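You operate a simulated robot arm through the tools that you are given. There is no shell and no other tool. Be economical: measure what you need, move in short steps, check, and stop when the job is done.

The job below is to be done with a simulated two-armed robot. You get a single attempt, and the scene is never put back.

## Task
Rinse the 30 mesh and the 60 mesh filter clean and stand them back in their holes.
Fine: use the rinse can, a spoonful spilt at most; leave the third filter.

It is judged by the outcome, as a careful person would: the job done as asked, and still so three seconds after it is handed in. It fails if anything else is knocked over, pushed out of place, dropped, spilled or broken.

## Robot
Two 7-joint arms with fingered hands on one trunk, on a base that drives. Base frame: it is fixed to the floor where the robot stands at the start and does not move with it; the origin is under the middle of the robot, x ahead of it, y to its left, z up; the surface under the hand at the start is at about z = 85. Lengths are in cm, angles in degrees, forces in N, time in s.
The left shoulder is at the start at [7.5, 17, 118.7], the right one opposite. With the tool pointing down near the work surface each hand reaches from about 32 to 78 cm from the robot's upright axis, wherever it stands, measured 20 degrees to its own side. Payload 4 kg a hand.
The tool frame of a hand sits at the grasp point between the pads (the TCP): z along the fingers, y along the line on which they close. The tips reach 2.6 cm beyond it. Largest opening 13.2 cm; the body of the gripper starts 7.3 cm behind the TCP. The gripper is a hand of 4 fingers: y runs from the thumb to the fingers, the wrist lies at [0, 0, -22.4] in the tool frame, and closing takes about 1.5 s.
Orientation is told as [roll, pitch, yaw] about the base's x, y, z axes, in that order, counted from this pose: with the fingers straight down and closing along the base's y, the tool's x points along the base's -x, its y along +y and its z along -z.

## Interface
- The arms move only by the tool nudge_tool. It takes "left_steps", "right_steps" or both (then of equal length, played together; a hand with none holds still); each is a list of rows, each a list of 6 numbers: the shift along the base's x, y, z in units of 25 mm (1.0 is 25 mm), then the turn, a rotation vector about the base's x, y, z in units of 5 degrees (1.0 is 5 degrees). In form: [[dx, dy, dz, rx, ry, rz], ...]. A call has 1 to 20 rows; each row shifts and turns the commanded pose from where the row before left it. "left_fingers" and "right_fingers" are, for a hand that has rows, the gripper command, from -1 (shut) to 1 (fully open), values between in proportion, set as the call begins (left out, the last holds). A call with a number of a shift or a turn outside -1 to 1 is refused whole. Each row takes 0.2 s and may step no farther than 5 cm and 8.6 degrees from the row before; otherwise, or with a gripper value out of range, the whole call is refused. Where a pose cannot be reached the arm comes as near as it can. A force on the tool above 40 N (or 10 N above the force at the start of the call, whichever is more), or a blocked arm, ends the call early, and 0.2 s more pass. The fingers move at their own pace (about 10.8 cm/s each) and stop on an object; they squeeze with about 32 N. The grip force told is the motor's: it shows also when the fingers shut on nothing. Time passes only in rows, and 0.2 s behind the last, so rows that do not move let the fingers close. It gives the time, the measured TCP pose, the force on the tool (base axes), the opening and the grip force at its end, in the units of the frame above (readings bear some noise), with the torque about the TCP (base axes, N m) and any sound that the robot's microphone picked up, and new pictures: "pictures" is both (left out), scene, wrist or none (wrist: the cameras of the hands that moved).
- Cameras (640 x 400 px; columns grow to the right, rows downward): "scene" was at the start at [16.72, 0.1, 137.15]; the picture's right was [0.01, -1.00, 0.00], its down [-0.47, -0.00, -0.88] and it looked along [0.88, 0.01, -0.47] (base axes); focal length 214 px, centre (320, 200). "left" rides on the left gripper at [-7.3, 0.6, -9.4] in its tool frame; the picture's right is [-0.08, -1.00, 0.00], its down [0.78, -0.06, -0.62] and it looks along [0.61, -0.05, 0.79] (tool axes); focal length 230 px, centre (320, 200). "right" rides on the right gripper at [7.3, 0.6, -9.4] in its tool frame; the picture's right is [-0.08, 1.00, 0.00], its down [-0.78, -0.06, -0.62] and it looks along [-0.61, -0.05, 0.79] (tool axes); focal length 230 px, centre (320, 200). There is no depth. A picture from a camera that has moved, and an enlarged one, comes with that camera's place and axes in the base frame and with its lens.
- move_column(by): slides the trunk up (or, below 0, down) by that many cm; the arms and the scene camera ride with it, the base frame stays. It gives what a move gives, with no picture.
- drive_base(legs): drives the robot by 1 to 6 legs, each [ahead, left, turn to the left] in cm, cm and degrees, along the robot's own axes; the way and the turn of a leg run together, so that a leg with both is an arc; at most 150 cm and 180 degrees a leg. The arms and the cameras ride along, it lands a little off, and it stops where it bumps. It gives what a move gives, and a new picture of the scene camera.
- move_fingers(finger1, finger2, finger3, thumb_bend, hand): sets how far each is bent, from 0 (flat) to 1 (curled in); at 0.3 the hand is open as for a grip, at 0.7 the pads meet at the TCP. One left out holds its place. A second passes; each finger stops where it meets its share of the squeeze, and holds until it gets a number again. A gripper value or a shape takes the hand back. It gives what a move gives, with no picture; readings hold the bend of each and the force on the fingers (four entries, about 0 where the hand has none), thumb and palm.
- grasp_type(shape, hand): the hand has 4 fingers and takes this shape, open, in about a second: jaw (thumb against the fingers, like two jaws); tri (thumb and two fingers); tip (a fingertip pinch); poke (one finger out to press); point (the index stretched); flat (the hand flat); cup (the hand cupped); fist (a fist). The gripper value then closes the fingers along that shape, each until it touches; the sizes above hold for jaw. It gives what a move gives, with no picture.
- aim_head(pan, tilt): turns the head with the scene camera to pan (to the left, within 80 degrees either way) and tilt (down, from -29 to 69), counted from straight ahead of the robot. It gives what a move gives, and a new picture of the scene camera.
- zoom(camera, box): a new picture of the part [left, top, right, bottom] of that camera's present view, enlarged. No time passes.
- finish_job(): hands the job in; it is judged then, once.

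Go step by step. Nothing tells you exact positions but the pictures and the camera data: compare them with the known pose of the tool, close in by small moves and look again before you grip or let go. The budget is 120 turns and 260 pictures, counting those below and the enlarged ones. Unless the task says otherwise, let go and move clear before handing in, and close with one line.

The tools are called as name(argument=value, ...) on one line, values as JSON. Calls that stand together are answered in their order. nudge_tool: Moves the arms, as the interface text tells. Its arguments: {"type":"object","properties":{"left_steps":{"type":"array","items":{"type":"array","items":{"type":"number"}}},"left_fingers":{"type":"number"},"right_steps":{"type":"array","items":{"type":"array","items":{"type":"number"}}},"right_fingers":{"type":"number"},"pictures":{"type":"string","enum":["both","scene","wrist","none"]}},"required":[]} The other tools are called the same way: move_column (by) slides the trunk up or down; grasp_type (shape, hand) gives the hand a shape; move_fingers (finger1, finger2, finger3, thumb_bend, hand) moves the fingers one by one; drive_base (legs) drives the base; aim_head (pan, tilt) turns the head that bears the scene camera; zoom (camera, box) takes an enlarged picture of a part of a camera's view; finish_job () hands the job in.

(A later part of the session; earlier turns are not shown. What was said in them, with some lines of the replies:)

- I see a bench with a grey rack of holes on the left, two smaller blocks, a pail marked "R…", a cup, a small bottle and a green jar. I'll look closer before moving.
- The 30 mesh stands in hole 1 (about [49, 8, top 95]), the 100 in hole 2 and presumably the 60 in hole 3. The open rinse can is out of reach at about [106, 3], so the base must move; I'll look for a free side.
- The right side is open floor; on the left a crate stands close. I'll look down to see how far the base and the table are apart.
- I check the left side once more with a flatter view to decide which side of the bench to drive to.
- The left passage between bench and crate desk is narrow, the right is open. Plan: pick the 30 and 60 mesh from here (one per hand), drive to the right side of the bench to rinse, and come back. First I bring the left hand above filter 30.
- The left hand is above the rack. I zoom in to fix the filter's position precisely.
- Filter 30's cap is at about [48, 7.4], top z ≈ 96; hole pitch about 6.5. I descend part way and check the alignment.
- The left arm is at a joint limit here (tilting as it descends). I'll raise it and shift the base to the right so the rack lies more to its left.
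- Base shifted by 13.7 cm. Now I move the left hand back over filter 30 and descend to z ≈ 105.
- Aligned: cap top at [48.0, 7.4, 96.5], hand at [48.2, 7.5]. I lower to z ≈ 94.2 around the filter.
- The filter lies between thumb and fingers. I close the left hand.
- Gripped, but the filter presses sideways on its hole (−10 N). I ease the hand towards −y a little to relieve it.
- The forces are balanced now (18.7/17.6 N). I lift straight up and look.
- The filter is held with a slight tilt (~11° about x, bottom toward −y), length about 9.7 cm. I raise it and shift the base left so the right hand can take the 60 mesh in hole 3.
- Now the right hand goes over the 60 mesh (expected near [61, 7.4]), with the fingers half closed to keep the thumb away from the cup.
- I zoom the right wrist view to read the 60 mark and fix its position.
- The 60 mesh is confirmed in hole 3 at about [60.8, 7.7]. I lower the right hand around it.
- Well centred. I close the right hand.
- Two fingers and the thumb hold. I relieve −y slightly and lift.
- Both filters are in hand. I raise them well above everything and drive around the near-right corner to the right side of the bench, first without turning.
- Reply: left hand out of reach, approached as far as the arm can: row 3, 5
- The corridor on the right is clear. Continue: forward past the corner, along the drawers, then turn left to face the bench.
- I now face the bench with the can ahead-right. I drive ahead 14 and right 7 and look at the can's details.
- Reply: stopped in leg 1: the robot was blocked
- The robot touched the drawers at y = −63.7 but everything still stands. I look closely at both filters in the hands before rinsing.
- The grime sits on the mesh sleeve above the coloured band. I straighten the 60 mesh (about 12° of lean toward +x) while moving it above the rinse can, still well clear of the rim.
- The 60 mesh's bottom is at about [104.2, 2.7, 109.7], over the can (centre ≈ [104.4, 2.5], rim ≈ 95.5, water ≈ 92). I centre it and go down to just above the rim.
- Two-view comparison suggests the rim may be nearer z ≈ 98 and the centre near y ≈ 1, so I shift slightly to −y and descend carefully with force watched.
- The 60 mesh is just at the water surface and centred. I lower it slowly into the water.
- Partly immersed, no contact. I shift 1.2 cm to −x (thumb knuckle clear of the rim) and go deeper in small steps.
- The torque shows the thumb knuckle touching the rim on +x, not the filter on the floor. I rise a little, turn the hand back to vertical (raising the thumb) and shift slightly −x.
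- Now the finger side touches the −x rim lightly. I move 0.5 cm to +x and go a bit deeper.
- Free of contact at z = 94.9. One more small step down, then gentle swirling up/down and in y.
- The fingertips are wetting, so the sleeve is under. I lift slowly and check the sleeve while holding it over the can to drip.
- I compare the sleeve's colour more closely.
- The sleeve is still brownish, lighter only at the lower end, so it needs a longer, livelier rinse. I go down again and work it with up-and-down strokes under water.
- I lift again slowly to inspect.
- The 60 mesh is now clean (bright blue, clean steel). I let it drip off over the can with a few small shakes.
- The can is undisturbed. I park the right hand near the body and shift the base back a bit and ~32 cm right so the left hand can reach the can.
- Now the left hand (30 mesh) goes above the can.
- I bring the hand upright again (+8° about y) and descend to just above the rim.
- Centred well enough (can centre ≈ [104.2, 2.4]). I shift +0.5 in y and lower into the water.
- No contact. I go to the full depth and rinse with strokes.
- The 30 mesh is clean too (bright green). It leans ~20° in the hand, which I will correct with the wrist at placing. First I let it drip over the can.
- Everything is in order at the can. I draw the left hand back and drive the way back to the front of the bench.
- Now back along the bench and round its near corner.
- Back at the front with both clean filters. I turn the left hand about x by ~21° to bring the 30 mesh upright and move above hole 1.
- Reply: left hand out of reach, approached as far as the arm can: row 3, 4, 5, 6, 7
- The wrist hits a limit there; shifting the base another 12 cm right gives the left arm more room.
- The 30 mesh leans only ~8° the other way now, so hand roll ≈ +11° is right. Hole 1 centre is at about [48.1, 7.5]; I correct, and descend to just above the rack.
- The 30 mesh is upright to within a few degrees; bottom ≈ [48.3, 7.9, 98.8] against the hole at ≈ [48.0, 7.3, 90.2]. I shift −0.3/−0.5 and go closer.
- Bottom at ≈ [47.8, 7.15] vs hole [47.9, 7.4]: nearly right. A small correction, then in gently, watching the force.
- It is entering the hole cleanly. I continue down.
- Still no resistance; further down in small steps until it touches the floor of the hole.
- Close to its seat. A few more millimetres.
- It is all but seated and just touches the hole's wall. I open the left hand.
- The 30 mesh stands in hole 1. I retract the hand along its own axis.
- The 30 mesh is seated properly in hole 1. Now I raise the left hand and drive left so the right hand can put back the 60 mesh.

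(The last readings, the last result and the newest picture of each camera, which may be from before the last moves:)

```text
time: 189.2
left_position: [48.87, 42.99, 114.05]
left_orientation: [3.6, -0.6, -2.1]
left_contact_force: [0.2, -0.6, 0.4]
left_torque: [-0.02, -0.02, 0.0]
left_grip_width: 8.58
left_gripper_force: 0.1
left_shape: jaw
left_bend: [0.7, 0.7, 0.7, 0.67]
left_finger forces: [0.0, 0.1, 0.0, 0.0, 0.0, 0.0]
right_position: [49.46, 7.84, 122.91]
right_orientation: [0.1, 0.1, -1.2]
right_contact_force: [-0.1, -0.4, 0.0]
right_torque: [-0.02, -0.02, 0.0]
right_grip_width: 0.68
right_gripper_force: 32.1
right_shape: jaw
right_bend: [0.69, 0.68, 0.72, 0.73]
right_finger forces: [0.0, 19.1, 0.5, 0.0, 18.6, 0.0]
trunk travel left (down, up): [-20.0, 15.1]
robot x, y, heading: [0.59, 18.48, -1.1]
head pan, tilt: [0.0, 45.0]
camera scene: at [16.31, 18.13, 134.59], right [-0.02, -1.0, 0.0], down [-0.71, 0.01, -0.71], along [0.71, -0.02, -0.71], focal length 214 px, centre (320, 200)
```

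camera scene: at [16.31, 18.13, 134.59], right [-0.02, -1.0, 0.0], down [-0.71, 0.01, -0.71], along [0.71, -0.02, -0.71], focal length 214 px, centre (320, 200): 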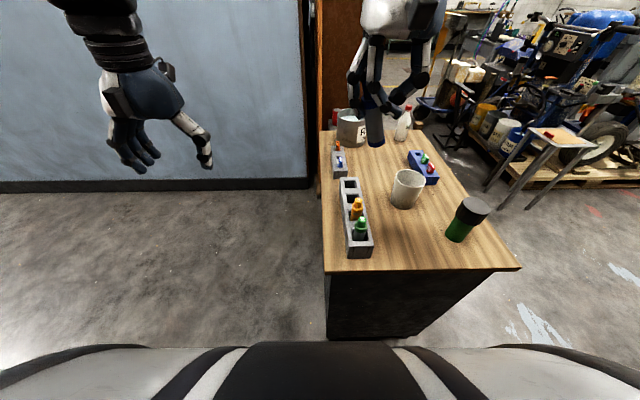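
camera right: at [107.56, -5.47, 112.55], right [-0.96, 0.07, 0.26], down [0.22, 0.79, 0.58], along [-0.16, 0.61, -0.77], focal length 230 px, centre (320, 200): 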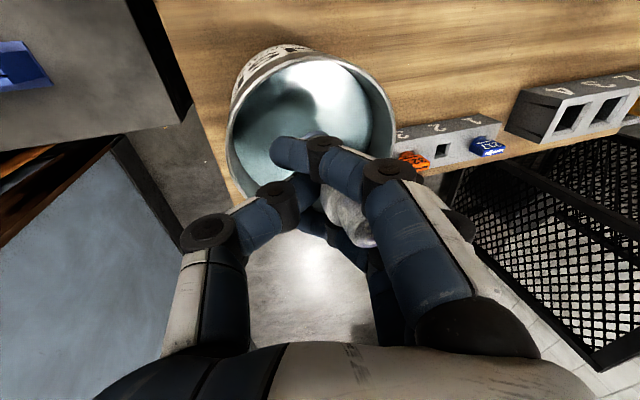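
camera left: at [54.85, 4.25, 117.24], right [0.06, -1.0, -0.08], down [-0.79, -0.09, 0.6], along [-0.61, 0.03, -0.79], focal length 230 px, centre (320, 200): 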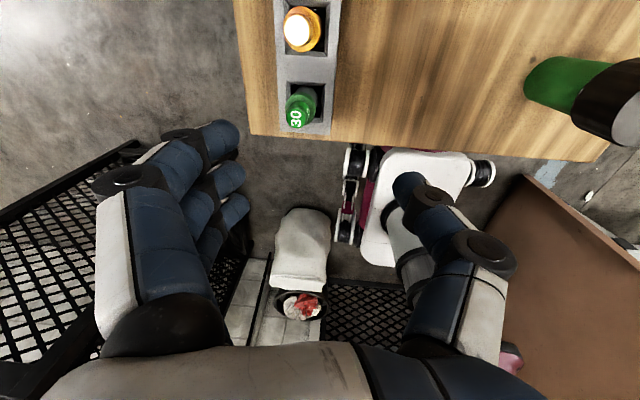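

I bring the 60 mesh above hole 3, upright (about +11° about x).

nudge_tool(right_steps=[[0.454, -0.04, -0.3, 0.22, 0, 0.02], [0.454, -0.04, -0.3, 0.22, 0, 0.02], [0.454, -0.04, -0.3, 0.22, 0, 0.02], [0.454, -0.04, -0.3, 0.22, 0, 0.02], [0.454, -0.04, -0.4, 0.22, 0, 0.02], [0.454, -0.04, -0.4, 0.22, 0, 0.02], [0.454, -0.04, -0.6, 0.22, 0, 0.02], [0.454, -0.04, -0.6, 0.22, 0, 0.02], [0.454, -0.04, -0.6, 0.22, 0, 0.02], [0.454, -0.04, -0.6, 0.22, 0, 0.02], [0, 0, -0.4, 0, 0, 0], [0, 0, 0, 0, 0, 0], [0, 0, 0, 0, 0, 0]], pictures="wrist")

zoom(camera="scene", box=[290, 100, 430, 260])

zoom(camera="right", box=[220, 0, 420, 160])

```text
time: 191.9
left_position: [48.83, 43.05, 114.05]
left_orientation: [3.3, -0.6, -2.1]
left_contact_force: [0.0, -0.1, 0.6]
left_torque: [-0.01, 0.0, -0.03]
left_grip_width: 8.56
left_gripper_force: 0.1
left_shape: jaw
left_bend: [0.7, 0.7, 0.7, 0.67]
left_finger forces: [0.0, 0.0, 0.1, 0.1, 0.0, 0.0]
right_position: [60.61, 6.86, 110.75]
right_orientation: [11.0, 0.3, -0.1]
right_contact_force: [-0.5, 0.0, -1.3]
right_torque: [0.01, 0.03, -0.02]
right_grip_width: 0.67
right_gripper_force: 31.8
right_shape: jaw
right_bend: [0.69, 0.68, 0.72, 0.73]
right_finger forces: [0.0, 19.0, 0.5, 0.0, 18.7, 0.1]
trunk travel left (down, up): [-20.0, 15.1]
robot x, y, heading: [0.5, 18.15, -1.3]
head pan, tilt: [0.0, 45.0]
camera right: at [53.4, 5.72, 120.23], right [0.08, 0.98, 0.19], down [0.79, -0.18, 0.59], along [0.61, 0.1, -0.78], focal length 230 px, centre (320, 200)
```

right: 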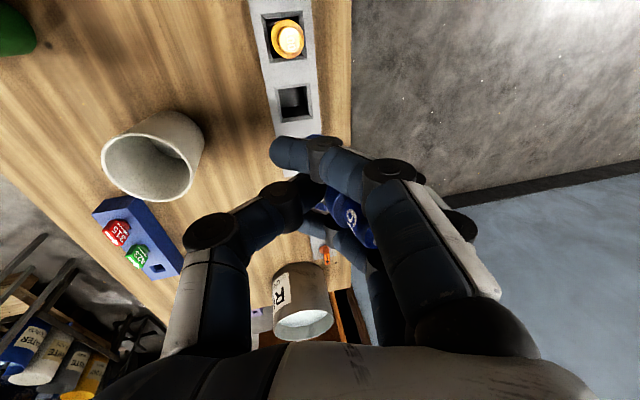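

```text
2.50 times, centred on (360, 180) of scene
camera zoom: at [16.31, 18.11, 134.59], right [-0.02, -1.0, 0.0], down [-0.71, 0.01, -0.71], along [0.71, -0.01, -0.71], focal length 536 px, centre (220, 250)
```

zoom: 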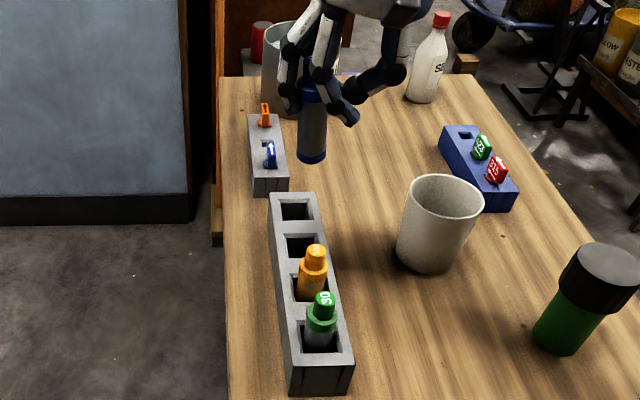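

```text
2.50 times, centred on (320, 80) of right
camera zoom: at [53.4, 5.72, 120.23], right [0.08, 0.98, 0.19], down [0.79, -0.18, 0.59], along [0.61, 0.1, -0.78], focal length 575 px, centre (320, 500)
```

zoom: 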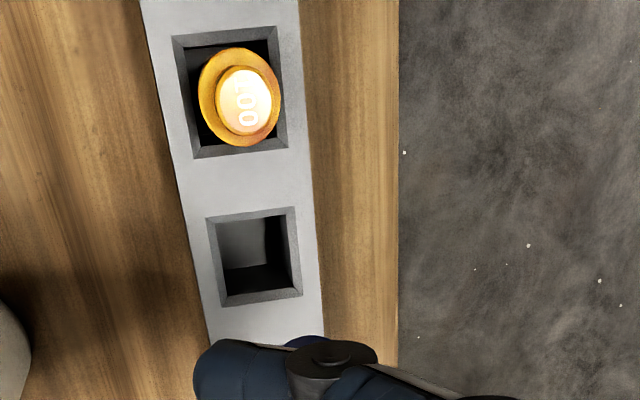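

Hole 3 is at ≈ [61.0, 7.55]; the filter still leans ~4° and its bottom is at ≈ [61.6, 8.1]. I correct both and go lower.

nudge_tool(right_steps=[[-0.05, -0.1, -0.3, 0.2, 0, 0], [-0.05, -0.1, -0.3, 0.2, 0, 0], [-0.05, -0.1, -0.4, 0.2, 0, 0], [0, -0.1, -0.4, 0.2, 0, 0], [0, 0, -0.5, 0, 0, 0], [0, 0, -0.4, 0, 0, 0], [0, 0, -0.4, 0, 0, 0], [0, 0, -0.3, 0, 0, 0], [0, 0, 0, 0, 0, 0], [0, 0, 0, 0, 0, 0]], pictures="none")

zoom(camera="scene", box=[310, 120, 410, 240])

zoom(camera="right", box=[220, 0, 420, 160])

```text
time: 194.2
left_position: [48.83, 43.16, 114.03]
left_orientation: [3.4, -0.6, -2.2]
left_contact_force: [0.2, 0.7, 0.3]
left_torque: [-0.02, 0.04, 0.0]
left_grip_width: 8.58
left_gripper_force: 0.1
left_shape: jaw
left_bend: [0.7, 0.7, 0.7, 0.67]
left_finger forces: [0.1, 0.0, 0.1, 0.0, 0.0, 0.0]
right_position: [60.51, 5.75, 103.35]
right_orientation: [15.0, 0.2, -0.2]
right_contact_force: [-0.6, -0.3, -0.7]
right_torque: [0.0, -0.02, -0.03]
right_grip_width: 0.68
right_gripper_force: 31.9
right_shape: jaw
right_bend: [0.69, 0.68, 0.72, 0.73]
right_finger forces: [0.0, 19.1, 0.6, 0.1, 18.8, 0.0]
trunk travel left (down, up): [-20.0, 15.1]
robot x, y, heading: [0.51, 18.55, -1.4]
head pan, tilt: [0.0, 45.0]
```

```text
3.33 times, centred on (360, 180) of scene
camera zoom: at [16.31, 18.11, 134.59], right [-0.02, -1.0, 0.0], down [-0.71, 0.01, -0.71], along [0.71, -0.01, -0.71], focal length 715 px, centre (187, 267)
```

zoom: 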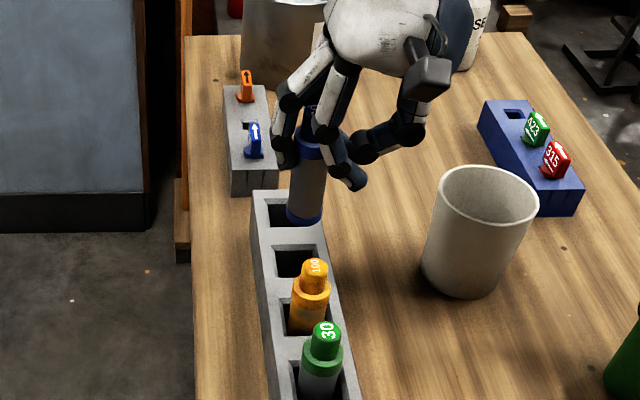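

```text
2.50 times, centred on (320, 80) of right
camera zoom: at [53.15, 4.07, 112.71], right [0.08, 0.96, 0.26], down [0.79, -0.22, 0.58], along [0.61, 0.16, -0.78], focal length 575 px, centre (320, 500)
```

zoom: 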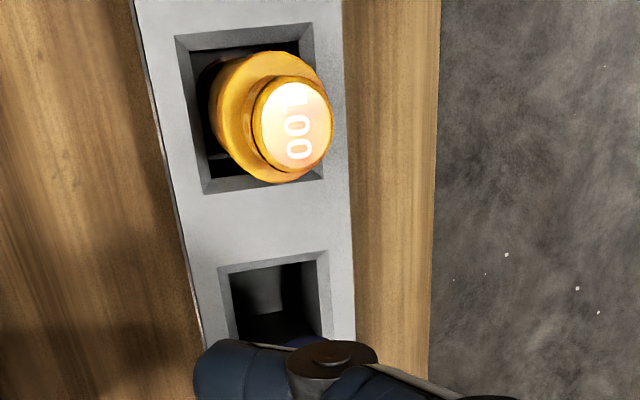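

Nearly aligned (hole ≈ [61.0, 7.8]); a bit more straightening and a small shift, then lower to just over the opening.

nudge_tool(right_steps=[[-0.06, -0.07, -0.2, 0.35, 0, 0], [-0.06, -0.07, -0.2, 0.35, 0, 0], [0, 0, -0.3, 0, 0, 0], [0, 0, -0.3, 0, 0, 0], [0, 0, 0, 0, 0, 0], [0, 0, 0, 0, 0, 0]], pictures="none")

zoom(camera="scene", box=[325, 140, 395, 220])

zoom(camera="right", box=[220, 40, 420, 200])

```text
time: 195.6
left_position: [48.85, 43.06, 114.11]
left_orientation: [3.4, -0.6, -2.1]
left_contact_force: [-0.6, -0.1, 0.2]
left_torque: [0.0, 0.0, -0.04]
left_grip_width: 8.56
left_gripper_force: 0.1
left_shape: jaw
left_bend: [0.7, 0.7, 0.7, 0.67]
left_finger forces: [0.1, 0.0, 0.0, 0.0, 0.0, 0.1]
right_position: [60.17, 5.59, 100.79]
right_orientation: [18.5, 0.1, -0.2]
right_contact_force: [0.5, 0.7, -0.7]
right_torque: [-0.03, 0.02, 0.01]
right_grip_width: 0.7
right_gripper_force: 31.7
right_shape: jaw
right_bend: [0.69, 0.68, 0.72, 0.73]
right_finger forces: [0.0, 19.1, 0.9, 0.1, 18.9, 0.0]
trunk travel left (down, up): [-20.0, 15.1]
robot x, y, heading: [0.69, 18.27, -1.1]
head pan, tilt: [0.0, 45.0]
```

```text
5.00 times, centred on (360, 180) of scene
camera zoom: at [16.32, 18.11, 134.58], right [-0.02, -1.0, 0.0], down [-0.71, 0.01, -0.71], along [0.71, -0.01, -0.71], focal length 1072 px, centre (120, 300)
```

zoom: 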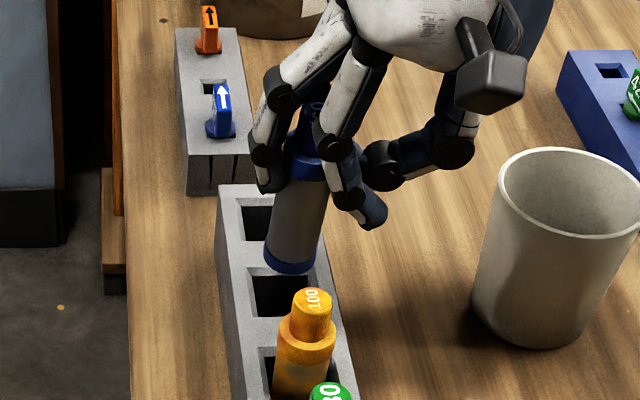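

```text
2.50 times, centred on (320, 120) of right
camera zoom: at [52.89, 3.19, 110.05], right [0.08, 0.95, 0.32], down [0.79, -0.26, 0.56], along [0.61, 0.2, -0.76], focal length 575 px, centre (320, 400)
```

zoom: 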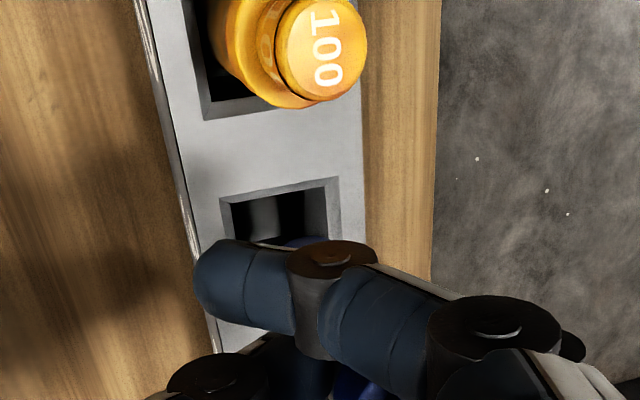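

The 60 mesh is vertical and over the hole (≈ [61.3, 7.75] vs [61.25, 7.7]). I lower it in.

nudge_tool(right_steps=[[-0.03, -0.02, -0.2, 0, 0, 0], [0, 0, -0.2, 0, 0, 0], [0, 0, -0.2, 0, 0, 0], [0, 0, -0.2, 0, 0, 0], [0, 0, -0.2, 0, 0, 0], [0, 0, -0.2, 0, 0, 0], [0, 0, 0, 0, 0, 0]], pictures="none")

zoom(camera="scene", box=[325, 140, 395, 220])

zoom(camera="right", box=[220, 40, 420, 200])

```text
time: 197.2
left_position: [48.94, 43.04, 114.09]
left_orientation: [3.4, -0.6, -2.1]
left_contact_force: [0.7, -0.8, -0.3]
left_torque: [0.01, -0.02, 0.0]
left_grip_width: 8.54
left_gripper_force: 0.2
left_shape: jaw
left_bend: [0.7, 0.7, 0.7, 0.67]
left_finger forces: [0.1, 0.0, 0.0, 0.0, 0.0, 0.0]
right_position: [59.95, 5.21, 97.88]
right_orientation: [18.5, 0.1, -0.2]
right_contact_force: [0.3, 0.6, 0.0]
right_torque: [0.06, 0.01, 0.03]
right_grip_width: 0.71
right_gripper_force: 31.7
right_shape: jaw
right_bend: [0.69, 0.68, 0.72, 0.74]
right_finger forces: [0.0, 19.2, 0.6, 0.0, 18.3, 0.1]
trunk travel left (down, up): [-20.0, 15.1]
robot x, y, heading: [0.65, 18.22, -1.5]
head pan, tilt: [0.0, 45.0]
```

```text
5.00 times, centred on (360, 180) of scene
camera zoom: at [16.3, 18.12, 134.59], right [-0.02, -1.0, 0.0], down [-0.71, 0.01, -0.71], along [0.71, -0.01, -0.71], focal length 1072 px, centre (120, 300)
```

zoom: 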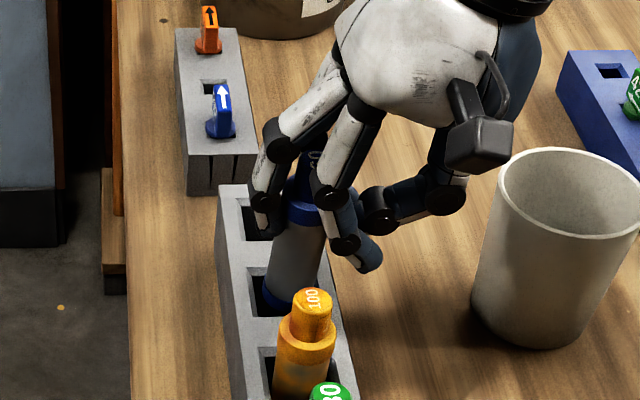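

```text
2.50 times, centred on (320, 120) of right
camera zoom: at [52.77, 2.97, 107.09], right [0.08, 0.95, 0.32], down [0.79, -0.26, 0.56], along [0.61, 0.2, -0.76], focal length 575 px, centre (320, 400)
```

zoom: 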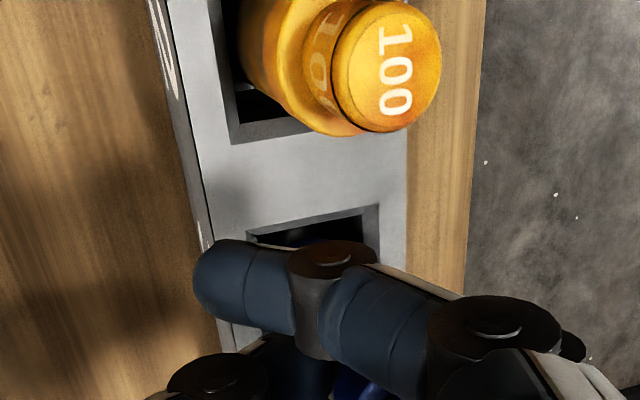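

It is in the hole, no resistance. Continue down.

nudge_tool(right_steps=[[0, 0, -0.2, 0, 0, 0], [0, 0, -0.2, 0, 0, 0], [0, 0, -0.2, 0, 0, 0], [0, 0, -0.1, 0, 0, 0], [0, 0, 0, 0, 0, 0]], pictures="none")

nudge_tool(right_steps=[[0, 0, -0.1, 0, 0, 0], [0, 0, -0.1, 0, 0, 0], [0, 0, 0, 0, 0, 0]], pictures="none")

zoom(camera="scene", box=[325, 140, 395, 220])

```text
time: 198.3
left_position: [48.88, 42.99, 114.11]
left_orientation: [3.5, -0.6, -2.1]
left_contact_force: [0.2, -0.4, -0.4]
left_torque: [-0.02, 0.03, -0.01]
left_grip_width: 8.57
left_gripper_force: 0.0
left_shape: jaw
left_bend: [0.7, 0.7, 0.7, 0.67]
left_finger forces: [0.0, 0.0, 0.0, 0.1, 0.1, 0.0]
right_position: [59.91, 5.45, 96.11]
right_orientation: [18.4, 0.2, -0.1]
right_contact_force: [-0.6, -0.9, -0.1]
right_torque: [0.02, 0.0, -0.02]
right_grip_width: 0.67
right_gripper_force: 32.0
right_shape: jaw
right_bend: [0.69, 0.68, 0.72, 0.74]
right_finger forces: [0.0, 19.2, 0.7, 0.0, 18.9, 0.0]
trunk travel left (down, up): [-20.0, 15.1]
robot x, y, heading: [0.51, 18.43, -1.1]
head pan, tilt: [0.0, 45.0]
```

```text
time: 199.2
left_position: [48.79, 43.0, 114.08]
left_orientation: [3.4, -0.6, -2.1]
left_contact_force: [-0.2, 0.1, 0.2]
left_torque: [0.02, 0.02, 0.0]
left_grip_width: 8.56
left_gripper_force: 0.0
left_shape: jaw
left_bend: [0.7, 0.7, 0.7, 0.67]
left_finger forces: [0.0, 0.0, 0.1, 0.0, 0.1, 0.0]
right_position: [59.95, 5.41, 95.62]
right_orientation: [18.4, 0.2, -0.1]
right_contact_force: [0.8, -0.3, -0.7]
right_torque: [-0.01, 0.0, -0.03]
right_grip_width: 0.7
right_gripper_force: 32.2
right_shape: jaw
right_bend: [0.69, 0.68, 0.72, 0.74]
right_finger forces: [0.0, 19.1, 0.6, 0.0, 18.9, 0.0]
trunk travel left (down, up): [-20.0, 15.1]
robot x, y, heading: [0.9, 18.26, -1.4]
head pan, tilt: [0.0, 45.0]
```

```text
5.00 times, centred on (360, 180) of scene
camera zoom: at [16.31, 18.11, 134.59], right [-0.02, -1.0, 0.0], down [-0.71, 0.01, -0.71], along [0.71, -0.01, -0.71], focal length 1072 px, centre (120, 300)
```

zoom: 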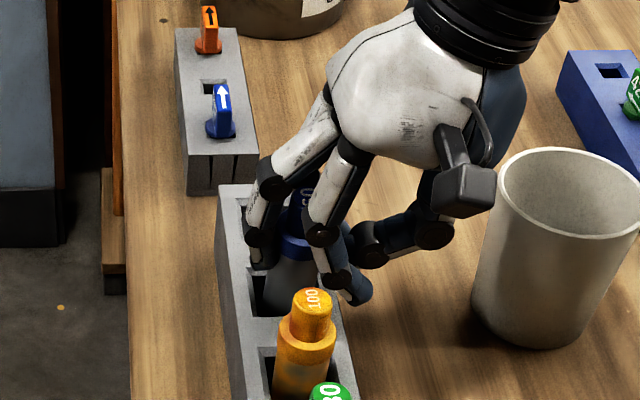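

Roughly 1.5 cm left. I go on in small steps, watching the forces; then I'll open only slightly because the cup is near the thumb.

nudge_tool(right_steps=[[0, 0, -0.1, 0, 0, 0], [0, 0, -0.1, 0, 0, 0], [0, 0, -0.1, 0, 0, 0], [0, 0, 0, 0, 0, 0]], pictures="none")

nudge_tool(right_steps=[[0, 0, -0.08, 0, 0, 0], [0, 0, -0.08, 0, 0, 0], [0, 0, 0, 0, 0, 0]], pictures="none")

nudge_tool(right_steps=[[0, 0, -0.08, 0, 0, 0], [0, 0, -0.08, 0, 0, 0], [0, 0, 0, 0, 0, 0]], pictures="wrist")

zoom(camera="scene", box=[325, 140, 425, 240])

```text
time: 200.2
left_position: [48.92, 43.08, 114.09]
left_orientation: [3.5, -0.6, -2.1]
left_contact_force: [0.4, -0.1, -0.5]
left_torque: [0.03, -0.03, 0.0]
left_grip_width: 8.56
left_gripper_force: 0.0
left_shape: jaw
left_bend: [0.7, 0.7, 0.7, 0.67]
left_finger forces: [0.0, 0.0, 0.1, 0.0, 0.0, 0.1]
right_position: [59.96, 5.31, 94.95]
right_orientation: [18.5, 0.3, -0.2]
right_contact_force: [0.2, 1.2, -0.7]
right_torque: [0.07, 0.01, 0.0]
right_grip_width: 0.69
right_gripper_force: 32.0
right_shape: jaw
right_bend: [0.69, 0.68, 0.72, 0.74]
right_finger forces: [0.1, 19.3, 0.7, 0.0, 18.0, 0.0]
trunk travel left (down, up): [-20.0, 15.1]
robot x, y, heading: [0.5, 18.33, -1.1]
head pan, tilt: [0.0, 45.0]
```

```text
time: 200.9
left_position: [48.89, 42.99, 114.06]
left_orientation: [3.5, -0.6, -2.2]
left_contact_force: [0.1, 0.3, 0.2]
left_torque: [-0.05, -0.02, -0.01]
left_grip_width: 8.58
left_gripper_force: 0.0
left_shape: jaw
left_bend: [0.7, 0.7, 0.7, 0.67]
left_finger forces: [0.0, 0.0, 0.0, 0.0, 0.0, 0.0]
right_position: [59.93, 5.28, 94.47]
right_orientation: [18.6, 0.2, -0.2]
right_contact_force: [0.6, 1.1, -0.7]
right_torque: [0.04, -0.03, -0.01]
right_grip_width: 0.7
right_gripper_force: 31.7
right_shape: jaw
right_bend: [0.69, 0.68, 0.72, 0.74]
right_finger forces: [0.1, 19.3, 0.5, 0.1, 18.2, 0.0]
trunk travel left (down, up): [-20.0, 15.1]
robot x, y, heading: [0.91, 18.5, -1.3]
head pan, tilt: [0.0, 45.0]
```

```text
time: 201.8
left_position: [48.83, 43.06, 114.09]
left_orientation: [3.4, -0.6, -2.1]
left_contact_force: [-0.9, 0.6, -0.2]
left_torque: [0.03, -0.01, 0.03]
left_grip_width: 8.54
left_gripper_force: 0.0
left_shape: jaw
left_bend: [0.7, 0.7, 0.7, 0.67]
left_finger forces: [0.0, 0.1, 0.0, 0.1, 0.0, 0.0]
right_position: [60.02, 5.34, 94.09]
right_orientation: [18.5, 0.2, -0.2]
right_contact_force: [1.6, 1.4, 1.6]
right_torque: [0.08, -0.02, -0.03]
right_grip_width: 0.71
right_gripper_force: 31.8
right_shape: jaw
right_bend: [0.69, 0.68, 0.72, 0.74]
right_finger forces: [0.1, 19.2, 0.5, 0.1, 17.5, 0.0]
trunk travel left (down, up): [-20.0, 15.1]
robot x, y, heading: [0.34, 18.49, -1.3]
head pan, tilt: [0.0, 45.0]
camera right: at [52.73, 3.06, 103.32], right [0.08, 0.95, 0.32], down [0.79, -0.26, 0.56], along [0.61, 0.2, -0.76], focal length 230 px, centre (320, 200)
```

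right: 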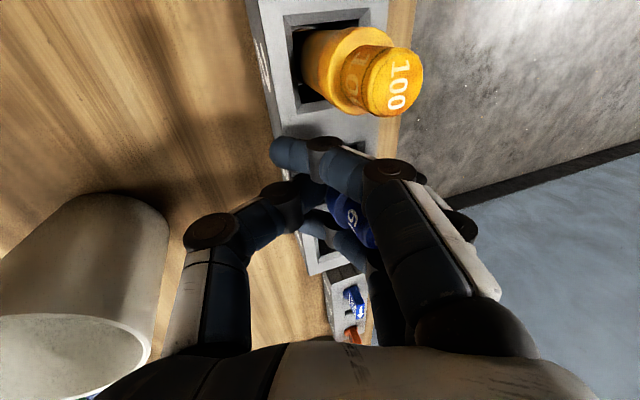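

```text
4.00 times, centred on (375, 190) of scene
camera zoom: at [16.32, 18.13, 134.59], right [-0.02, -1.0, 0.0], down [-0.71, 0.01, -0.71], along [0.71, -0.01, -0.71], focal length 858 px, centre (100, 240)
```

zoom: 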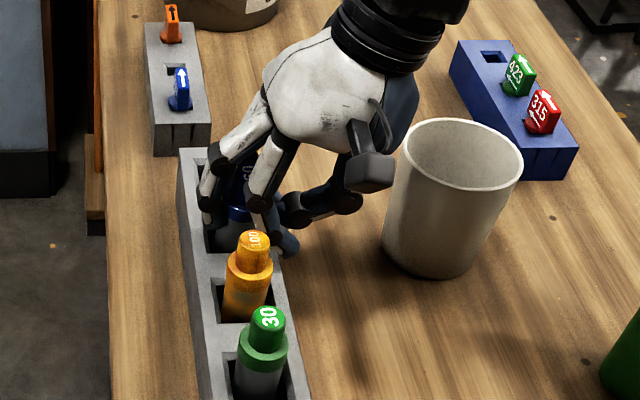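

It has touched down (+1.6 N). I open only a little (the cup is about 2.5 cm from the thumb).

nudge_tool(right_steps=[[0, 0, 0, 0, 0, 0], [0, 0, 0, 0, 0, 0], [0, 0, 0, 0, 0, 0], [0, 0, 0, 0, 0, 0], [0, 0, 0, 0, 0, 0]], right_fingers=-0.4, pictures="wrist")

zoom(camera="scene", box=[325, 140, 425, 240])

```text
time: 202.9
left_position: [49.03, 42.94, 113.95]
left_orientation: [3.3, -0.5, -2.1]
left_contact_force: [0.1, -0.7, 0.0]
left_torque: [0.01, -0.03, -0.01]
left_grip_width: 8.56
left_gripper_force: 0.0
left_shape: jaw
left_bend: [0.7, 0.7, 0.7, 0.67]
left_finger forces: [0.0, 0.1, 0.0, 0.0, 0.1, 0.0]
right_position: [60.06, 5.25, 93.97]
right_orientation: [18.5, 0.2, -0.2]
right_contact_force: [12.1, -1.3, -2.9]
right_torque: [-0.13, -0.13, -0.35]
right_grip_width: 4.14
right_gripper_force: 0.0
right_shape: jaw
right_bend: [0.73, 0.7, 0.77, 0.7]
right_finger forces: [0.1, 7.2, 17.1, 0.0, 0.0, 0.1]
trunk travel left (down, up): [-20.0, 15.1]
robot x, y, heading: [0.64, 18.38, -1.2]
head pan, tilt: [0.0, 45.0]
camera right: at [52.87, 3.0, 103.25], right [0.08, 0.95, 0.32], down [0.79, -0.26, 0.56], along [0.61, 0.2, -0.76], focal length 230 px, centre (320, 200)
```

right: 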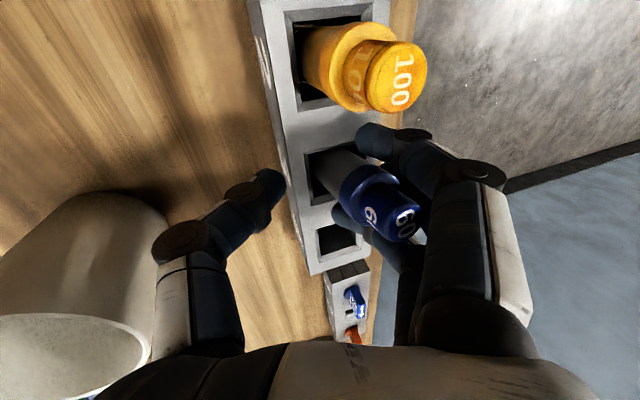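

```text
4.00 times, centred on (375, 190) of scene
camera zoom: at [16.48, 18.08, 134.56], right [-0.02, -1.0, 0.0], down [-0.71, 0.02, -0.71], along [0.71, -0.01, -0.71], focal length 858 px, centre (100, 240)
```

zoom: 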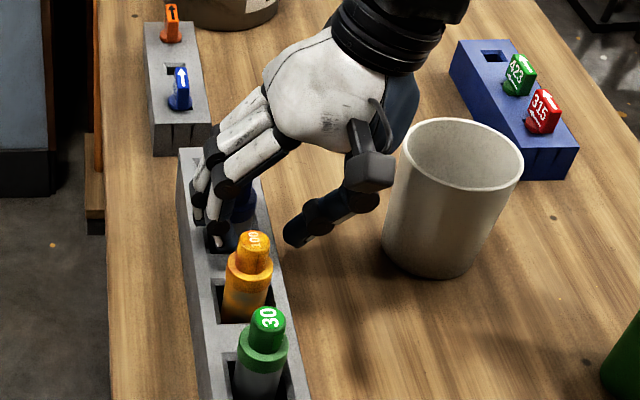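

One finger rubs along the filter's +x side (+12 N in x). I ease the hand toward +x a little to relieve it.

nudge_tool(right_steps=[[0.1, 0, 0, 0, 0, 0], [0.1, 0, 0, 0, 0, 0], [0, 0, 0, 0, 0, 0]], pictures="none")

zoom(camera="right", box=[240, 80, 480, 270])

zoom(camera="scene", box=[330, 160, 400, 220])

```text
time: 203.8
left_position: [48.84, 42.96, 114.16]
left_orientation: [3.4, -0.6, -2.1]
left_contact_force: [0.1, 0.2, 0.1]
left_torque: [-0.01, 0.01, 0.0]
left_grip_width: 8.56
left_gripper_force: 0.0
left_shape: jaw
left_bend: [0.7, 0.7, 0.7, 0.67]
left_finger forces: [0.1, 0.0, 0.0, 0.0, 0.1, 0.0]
right_position: [60.33, 5.55, 94.14]
right_orientation: [18.5, 0.4, -0.1]
right_contact_force: [-0.8, 2.7, -0.3]
right_torque: [0.07, 0.03, -0.02]
right_grip_width: 3.99
right_gripper_force: 0.0
right_shape: jaw
right_bend: [0.73, 0.73, 0.74, 0.7]
right_finger forces: [0.0, 2.3, 0.0, 0.1, 0.0, 0.1]
trunk travel left (down, up): [-20.0, 15.1]
robot x, y, heading: [0.6, 18.23, -1.3]
head pan, tilt: [0.0, 45.0]
```

```text
2.11 times, centred on (360, 175) of right
camera zoom: at [53.11, 3.18, 103.35], right [0.08, 0.95, 0.32], down [0.79, -0.25, 0.56], along [0.61, 0.2, -0.77], focal length 484 px, centre (236, 253)
```

zoom: 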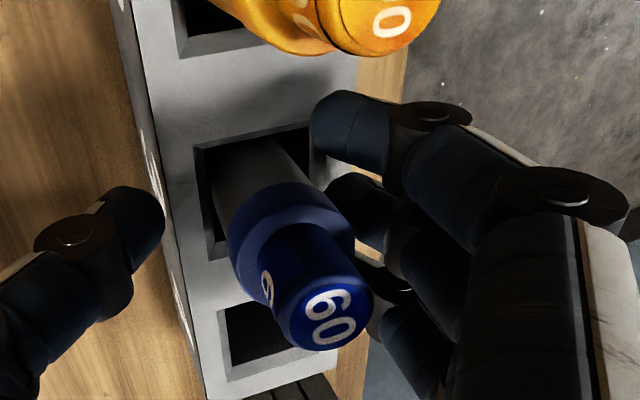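

```text
6.67 times, centred on (365, 190) of scene
camera zoom: at [16.29, 18.14, 134.59], right [-0.02, -1.0, 0.0], down [-0.71, 0.01, -0.71], along [0.71, -0.01, -0.71], focal length 1430 px, centre (20, 267)
```

zoom: 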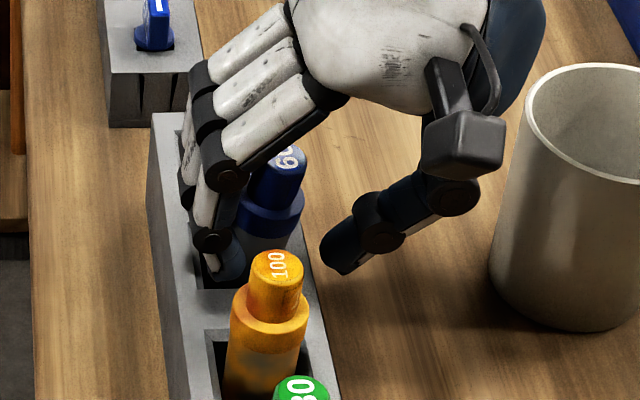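

Relieved; the filter stands free between thumb and fingers. I open only the fingers (on the free +y side), leaving the thumb.

move_fingers(hand="right", finger1=0.5, finger2=0.5, finger3=0.5)

zoom(camera="right", box=[100, 40, 500, 290])

```text
time: 204.8
left_position: [48.79, 43.14, 114.07]
left_orientation: [3.4, -0.6, -2.1]
left_contact_force: [-0.5, 0.2, -0.3]
left_torque: [-0.01, 0.0, 0.0]
left_grip_width: 8.57
left_gripper_force: 0.1
left_shape: jaw
left_bend: [0.7, 0.7, 0.7, 0.67]
left_finger forces: [0.1, 0.0, 0.0, 0.1, 0.0, 0.0]
right_position: [60.24, 5.39, 94.14]
right_orientation: [18.5, 0.2, -0.2]
right_contact_force: [0.0, 0.5, 0.0]
right_torque: [0.02, 0.01, -0.03]
right_grip_width: 5.81
right_gripper_force: 0.0
right_shape: fingers
right_bend: [0.5, 0.5, 0.5, 0.7]
right_finger forces: [0.1, 0.1, 0.1, 0.0, 0.0, 0.1]
trunk travel left (down, up): [-20.0, 15.1]
robot x, y, heading: [0.8, 18.34, -1.3]
head pan, tilt: [0.0, 45.0]
```

```text
1.60 times, centred on (300, 165) of right
camera zoom: at [53.16, 3.12, 103.35], right [0.08, 0.95, 0.32], down [0.79, -0.26, 0.56], along [0.61, 0.2, -0.76], focal length 368 px, centre (352, 256)
```

zoom: 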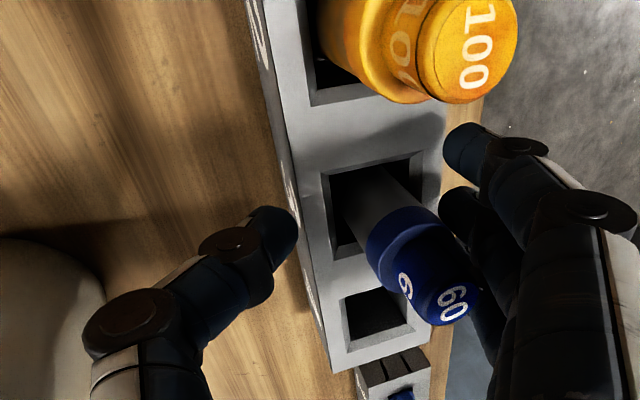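

Clear on all sides. I retract straight up.

nudge_tool(right_steps=[[0, -0.05, 0.2, 0, 0, 0], [0, -0.05, 0.2, 0, 0, 0], [0, 0, 0.3, 0, 0, 0], [0, 0, 0.3, 0, 0, 0], [0, 0, 0.4, 0, 0, 0], [0, 0, 0.4, 0, 0, 0], [0, 0, 0.5, 0, 0, 0], [0, 0, 0.5, 0, 0, 0], [0, 0, 0.5, 0, 0, 0], [0, 0, 0.5, 0, 0, 0], [0, 0, 0.5, 0, 0, 0], [0, 0, 0.5, 0, 0, 0], [0, 0, 0.5, 0, 0, 0], [0, 0, 0.5, 0, 0, 0], [0, 0, 0, 0, 0, 0]], pictures="wrist")

zoom(camera="scene", box=[310, 120, 450, 260])

zoom(camera="right", box=[200, 0, 420, 170])

```text
time: 207.9
left_position: [48.85, 42.94, 114.07]
left_orientation: [3.3, -0.6, -2.1]
left_contact_force: [0.1, -0.8, -0.1]
left_torque: [0.0, -0.01, 0.02]
left_grip_width: 8.55
left_gripper_force: 0.0
left_shape: jaw
left_bend: [0.7, 0.7, 0.7, 0.67]
left_finger forces: [0.1, 0.0, 0.1, 0.0, 0.0, 0.0]
right_position: [60.46, 5.28, 108.41]
right_orientation: [18.5, 0.1, -0.3]
right_contact_force: [-0.1, -0.9, 0.2]
right_torque: [0.03, 0.0, 0.04]
right_grip_width: 5.83
right_gripper_force: 0.0
right_shape: fingers
right_bend: [0.5, 0.5, 0.5, 0.7]
right_finger forces: [0.1, 0.0, 0.0, 0.0, 0.0, 0.0]
trunk travel left (down, up): [-20.0, 15.1]
robot x, y, heading: [0.63, 18.43, -1.3]
head pan, tilt: [0.0, 45.0]
camera right: at [53.22, 2.98, 117.65], right [0.08, 0.95, 0.32], down [0.79, -0.26, 0.56], along [0.61, 0.2, -0.76], focal length 230 px, centre (320, 200)
```

right: 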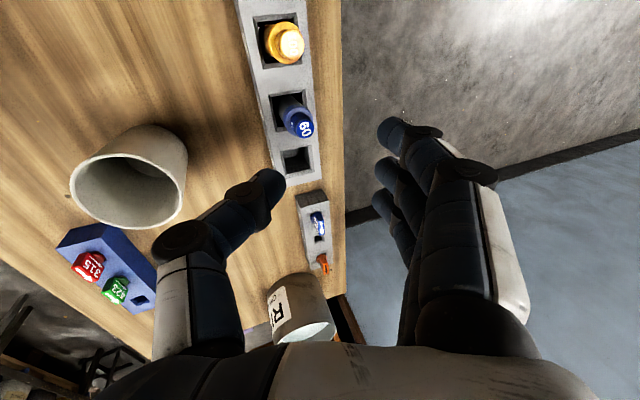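

```text
2.86 times, centred on (380, 190) of scene
camera zoom: at [16.32, 18.11, 134.58], right [-0.02, -1.0, 0.0], down [-0.71, 0.01, -0.71], along [0.71, -0.01, -0.71], focal length 613 px, centre (149, 229)
```

zoom: 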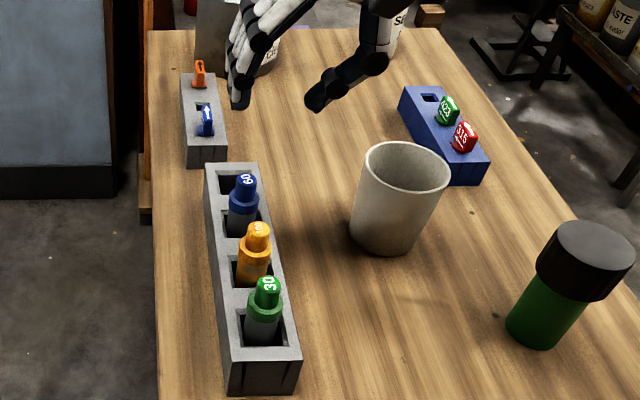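

```text
2.35 times, centred on (310, 85) of right
camera zoom: at [53.22, 2.98, 117.65], right [0.08, 0.95, 0.32], down [0.79, -0.26, 0.56], along [0.61, 0.2, -0.76], focal length 541 px, centre (344, 471)
```

zoom: 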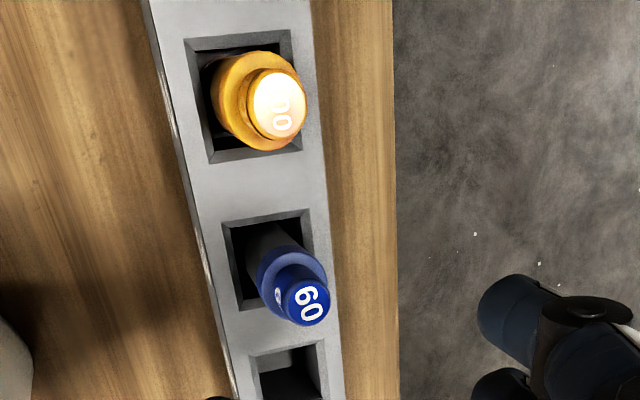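

Both clean filters stand in their own holes, the 100 is untouched, and nothing else has moved. I raise the right hand clear.

nudge_tool(right_steps=[[-0.3, 0, 0.7, 0, 0, 0], [-0.3, 0, 0.7, 0, 0, 0], [-0.3, 0, 0.7, 0, 0, 0], [-0.3, 0, 0.7, 0, 0, 0], [0, 0, 0, 0, 0, 0], [0, 0, 0, 0, 0, 0]], pictures="scene")

```text
time: 209.3
left_position: [48.75, 43.1, 114.11]
left_orientation: [3.4, -0.6, -2.1]
left_contact_force: [0.1, -0.6, 0.0]
left_torque: [0.0, 0.01, 0.03]
left_grip_width: 8.53
left_gripper_force: 0.0
left_shape: jaw
left_bend: [0.7, 0.7, 0.7, 0.67]
left_finger forces: [0.1, 0.0, 0.0, 0.0, 0.1, 0.1]
right_position: [57.75, 5.14, 115.5]
right_orientation: [18.5, 0.1, -0.2]
right_contact_force: [0.9, -0.6, 0.6]
right_torque: [-0.01, 0.01, 0.01]
right_grip_width: 5.8
right_gripper_force: 0.0
right_shape: fingers
right_bend: [0.5, 0.5, 0.5, 0.7]
right_finger forces: [0.0, 0.0, 0.0, 0.0, 0.0, 0.1]
trunk travel left (down, up): [-20.0, 15.1]
robot x, y, heading: [0.85, 18.42, -1.3]
head pan, tilt: [0.0, 45.0]
camera scene: at [16.29, 18.11, 134.59], right [-0.02, -1.0, 0.0], down [-0.71, 0.01, -0.71], along [0.71, -0.01, -0.71], focal length 214 px, centre (320, 200)
```

scene: 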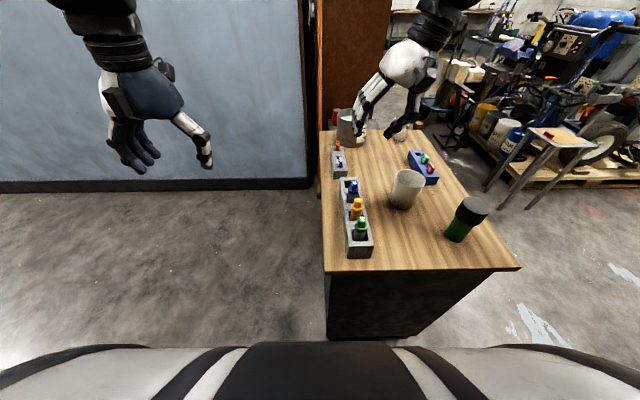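

Everything stands as it should and both hands are clear, so I hand the job in.

finish_job()

```text
The job is handed in.
```

The 30 and 60 mesh filters are rinsed clean in the rinse can and stand back in holes 1 and 3. I left the 100 mesh alone and saw no spills. The base bumped the drawer fronts once, but nothing on the bench looked moved.
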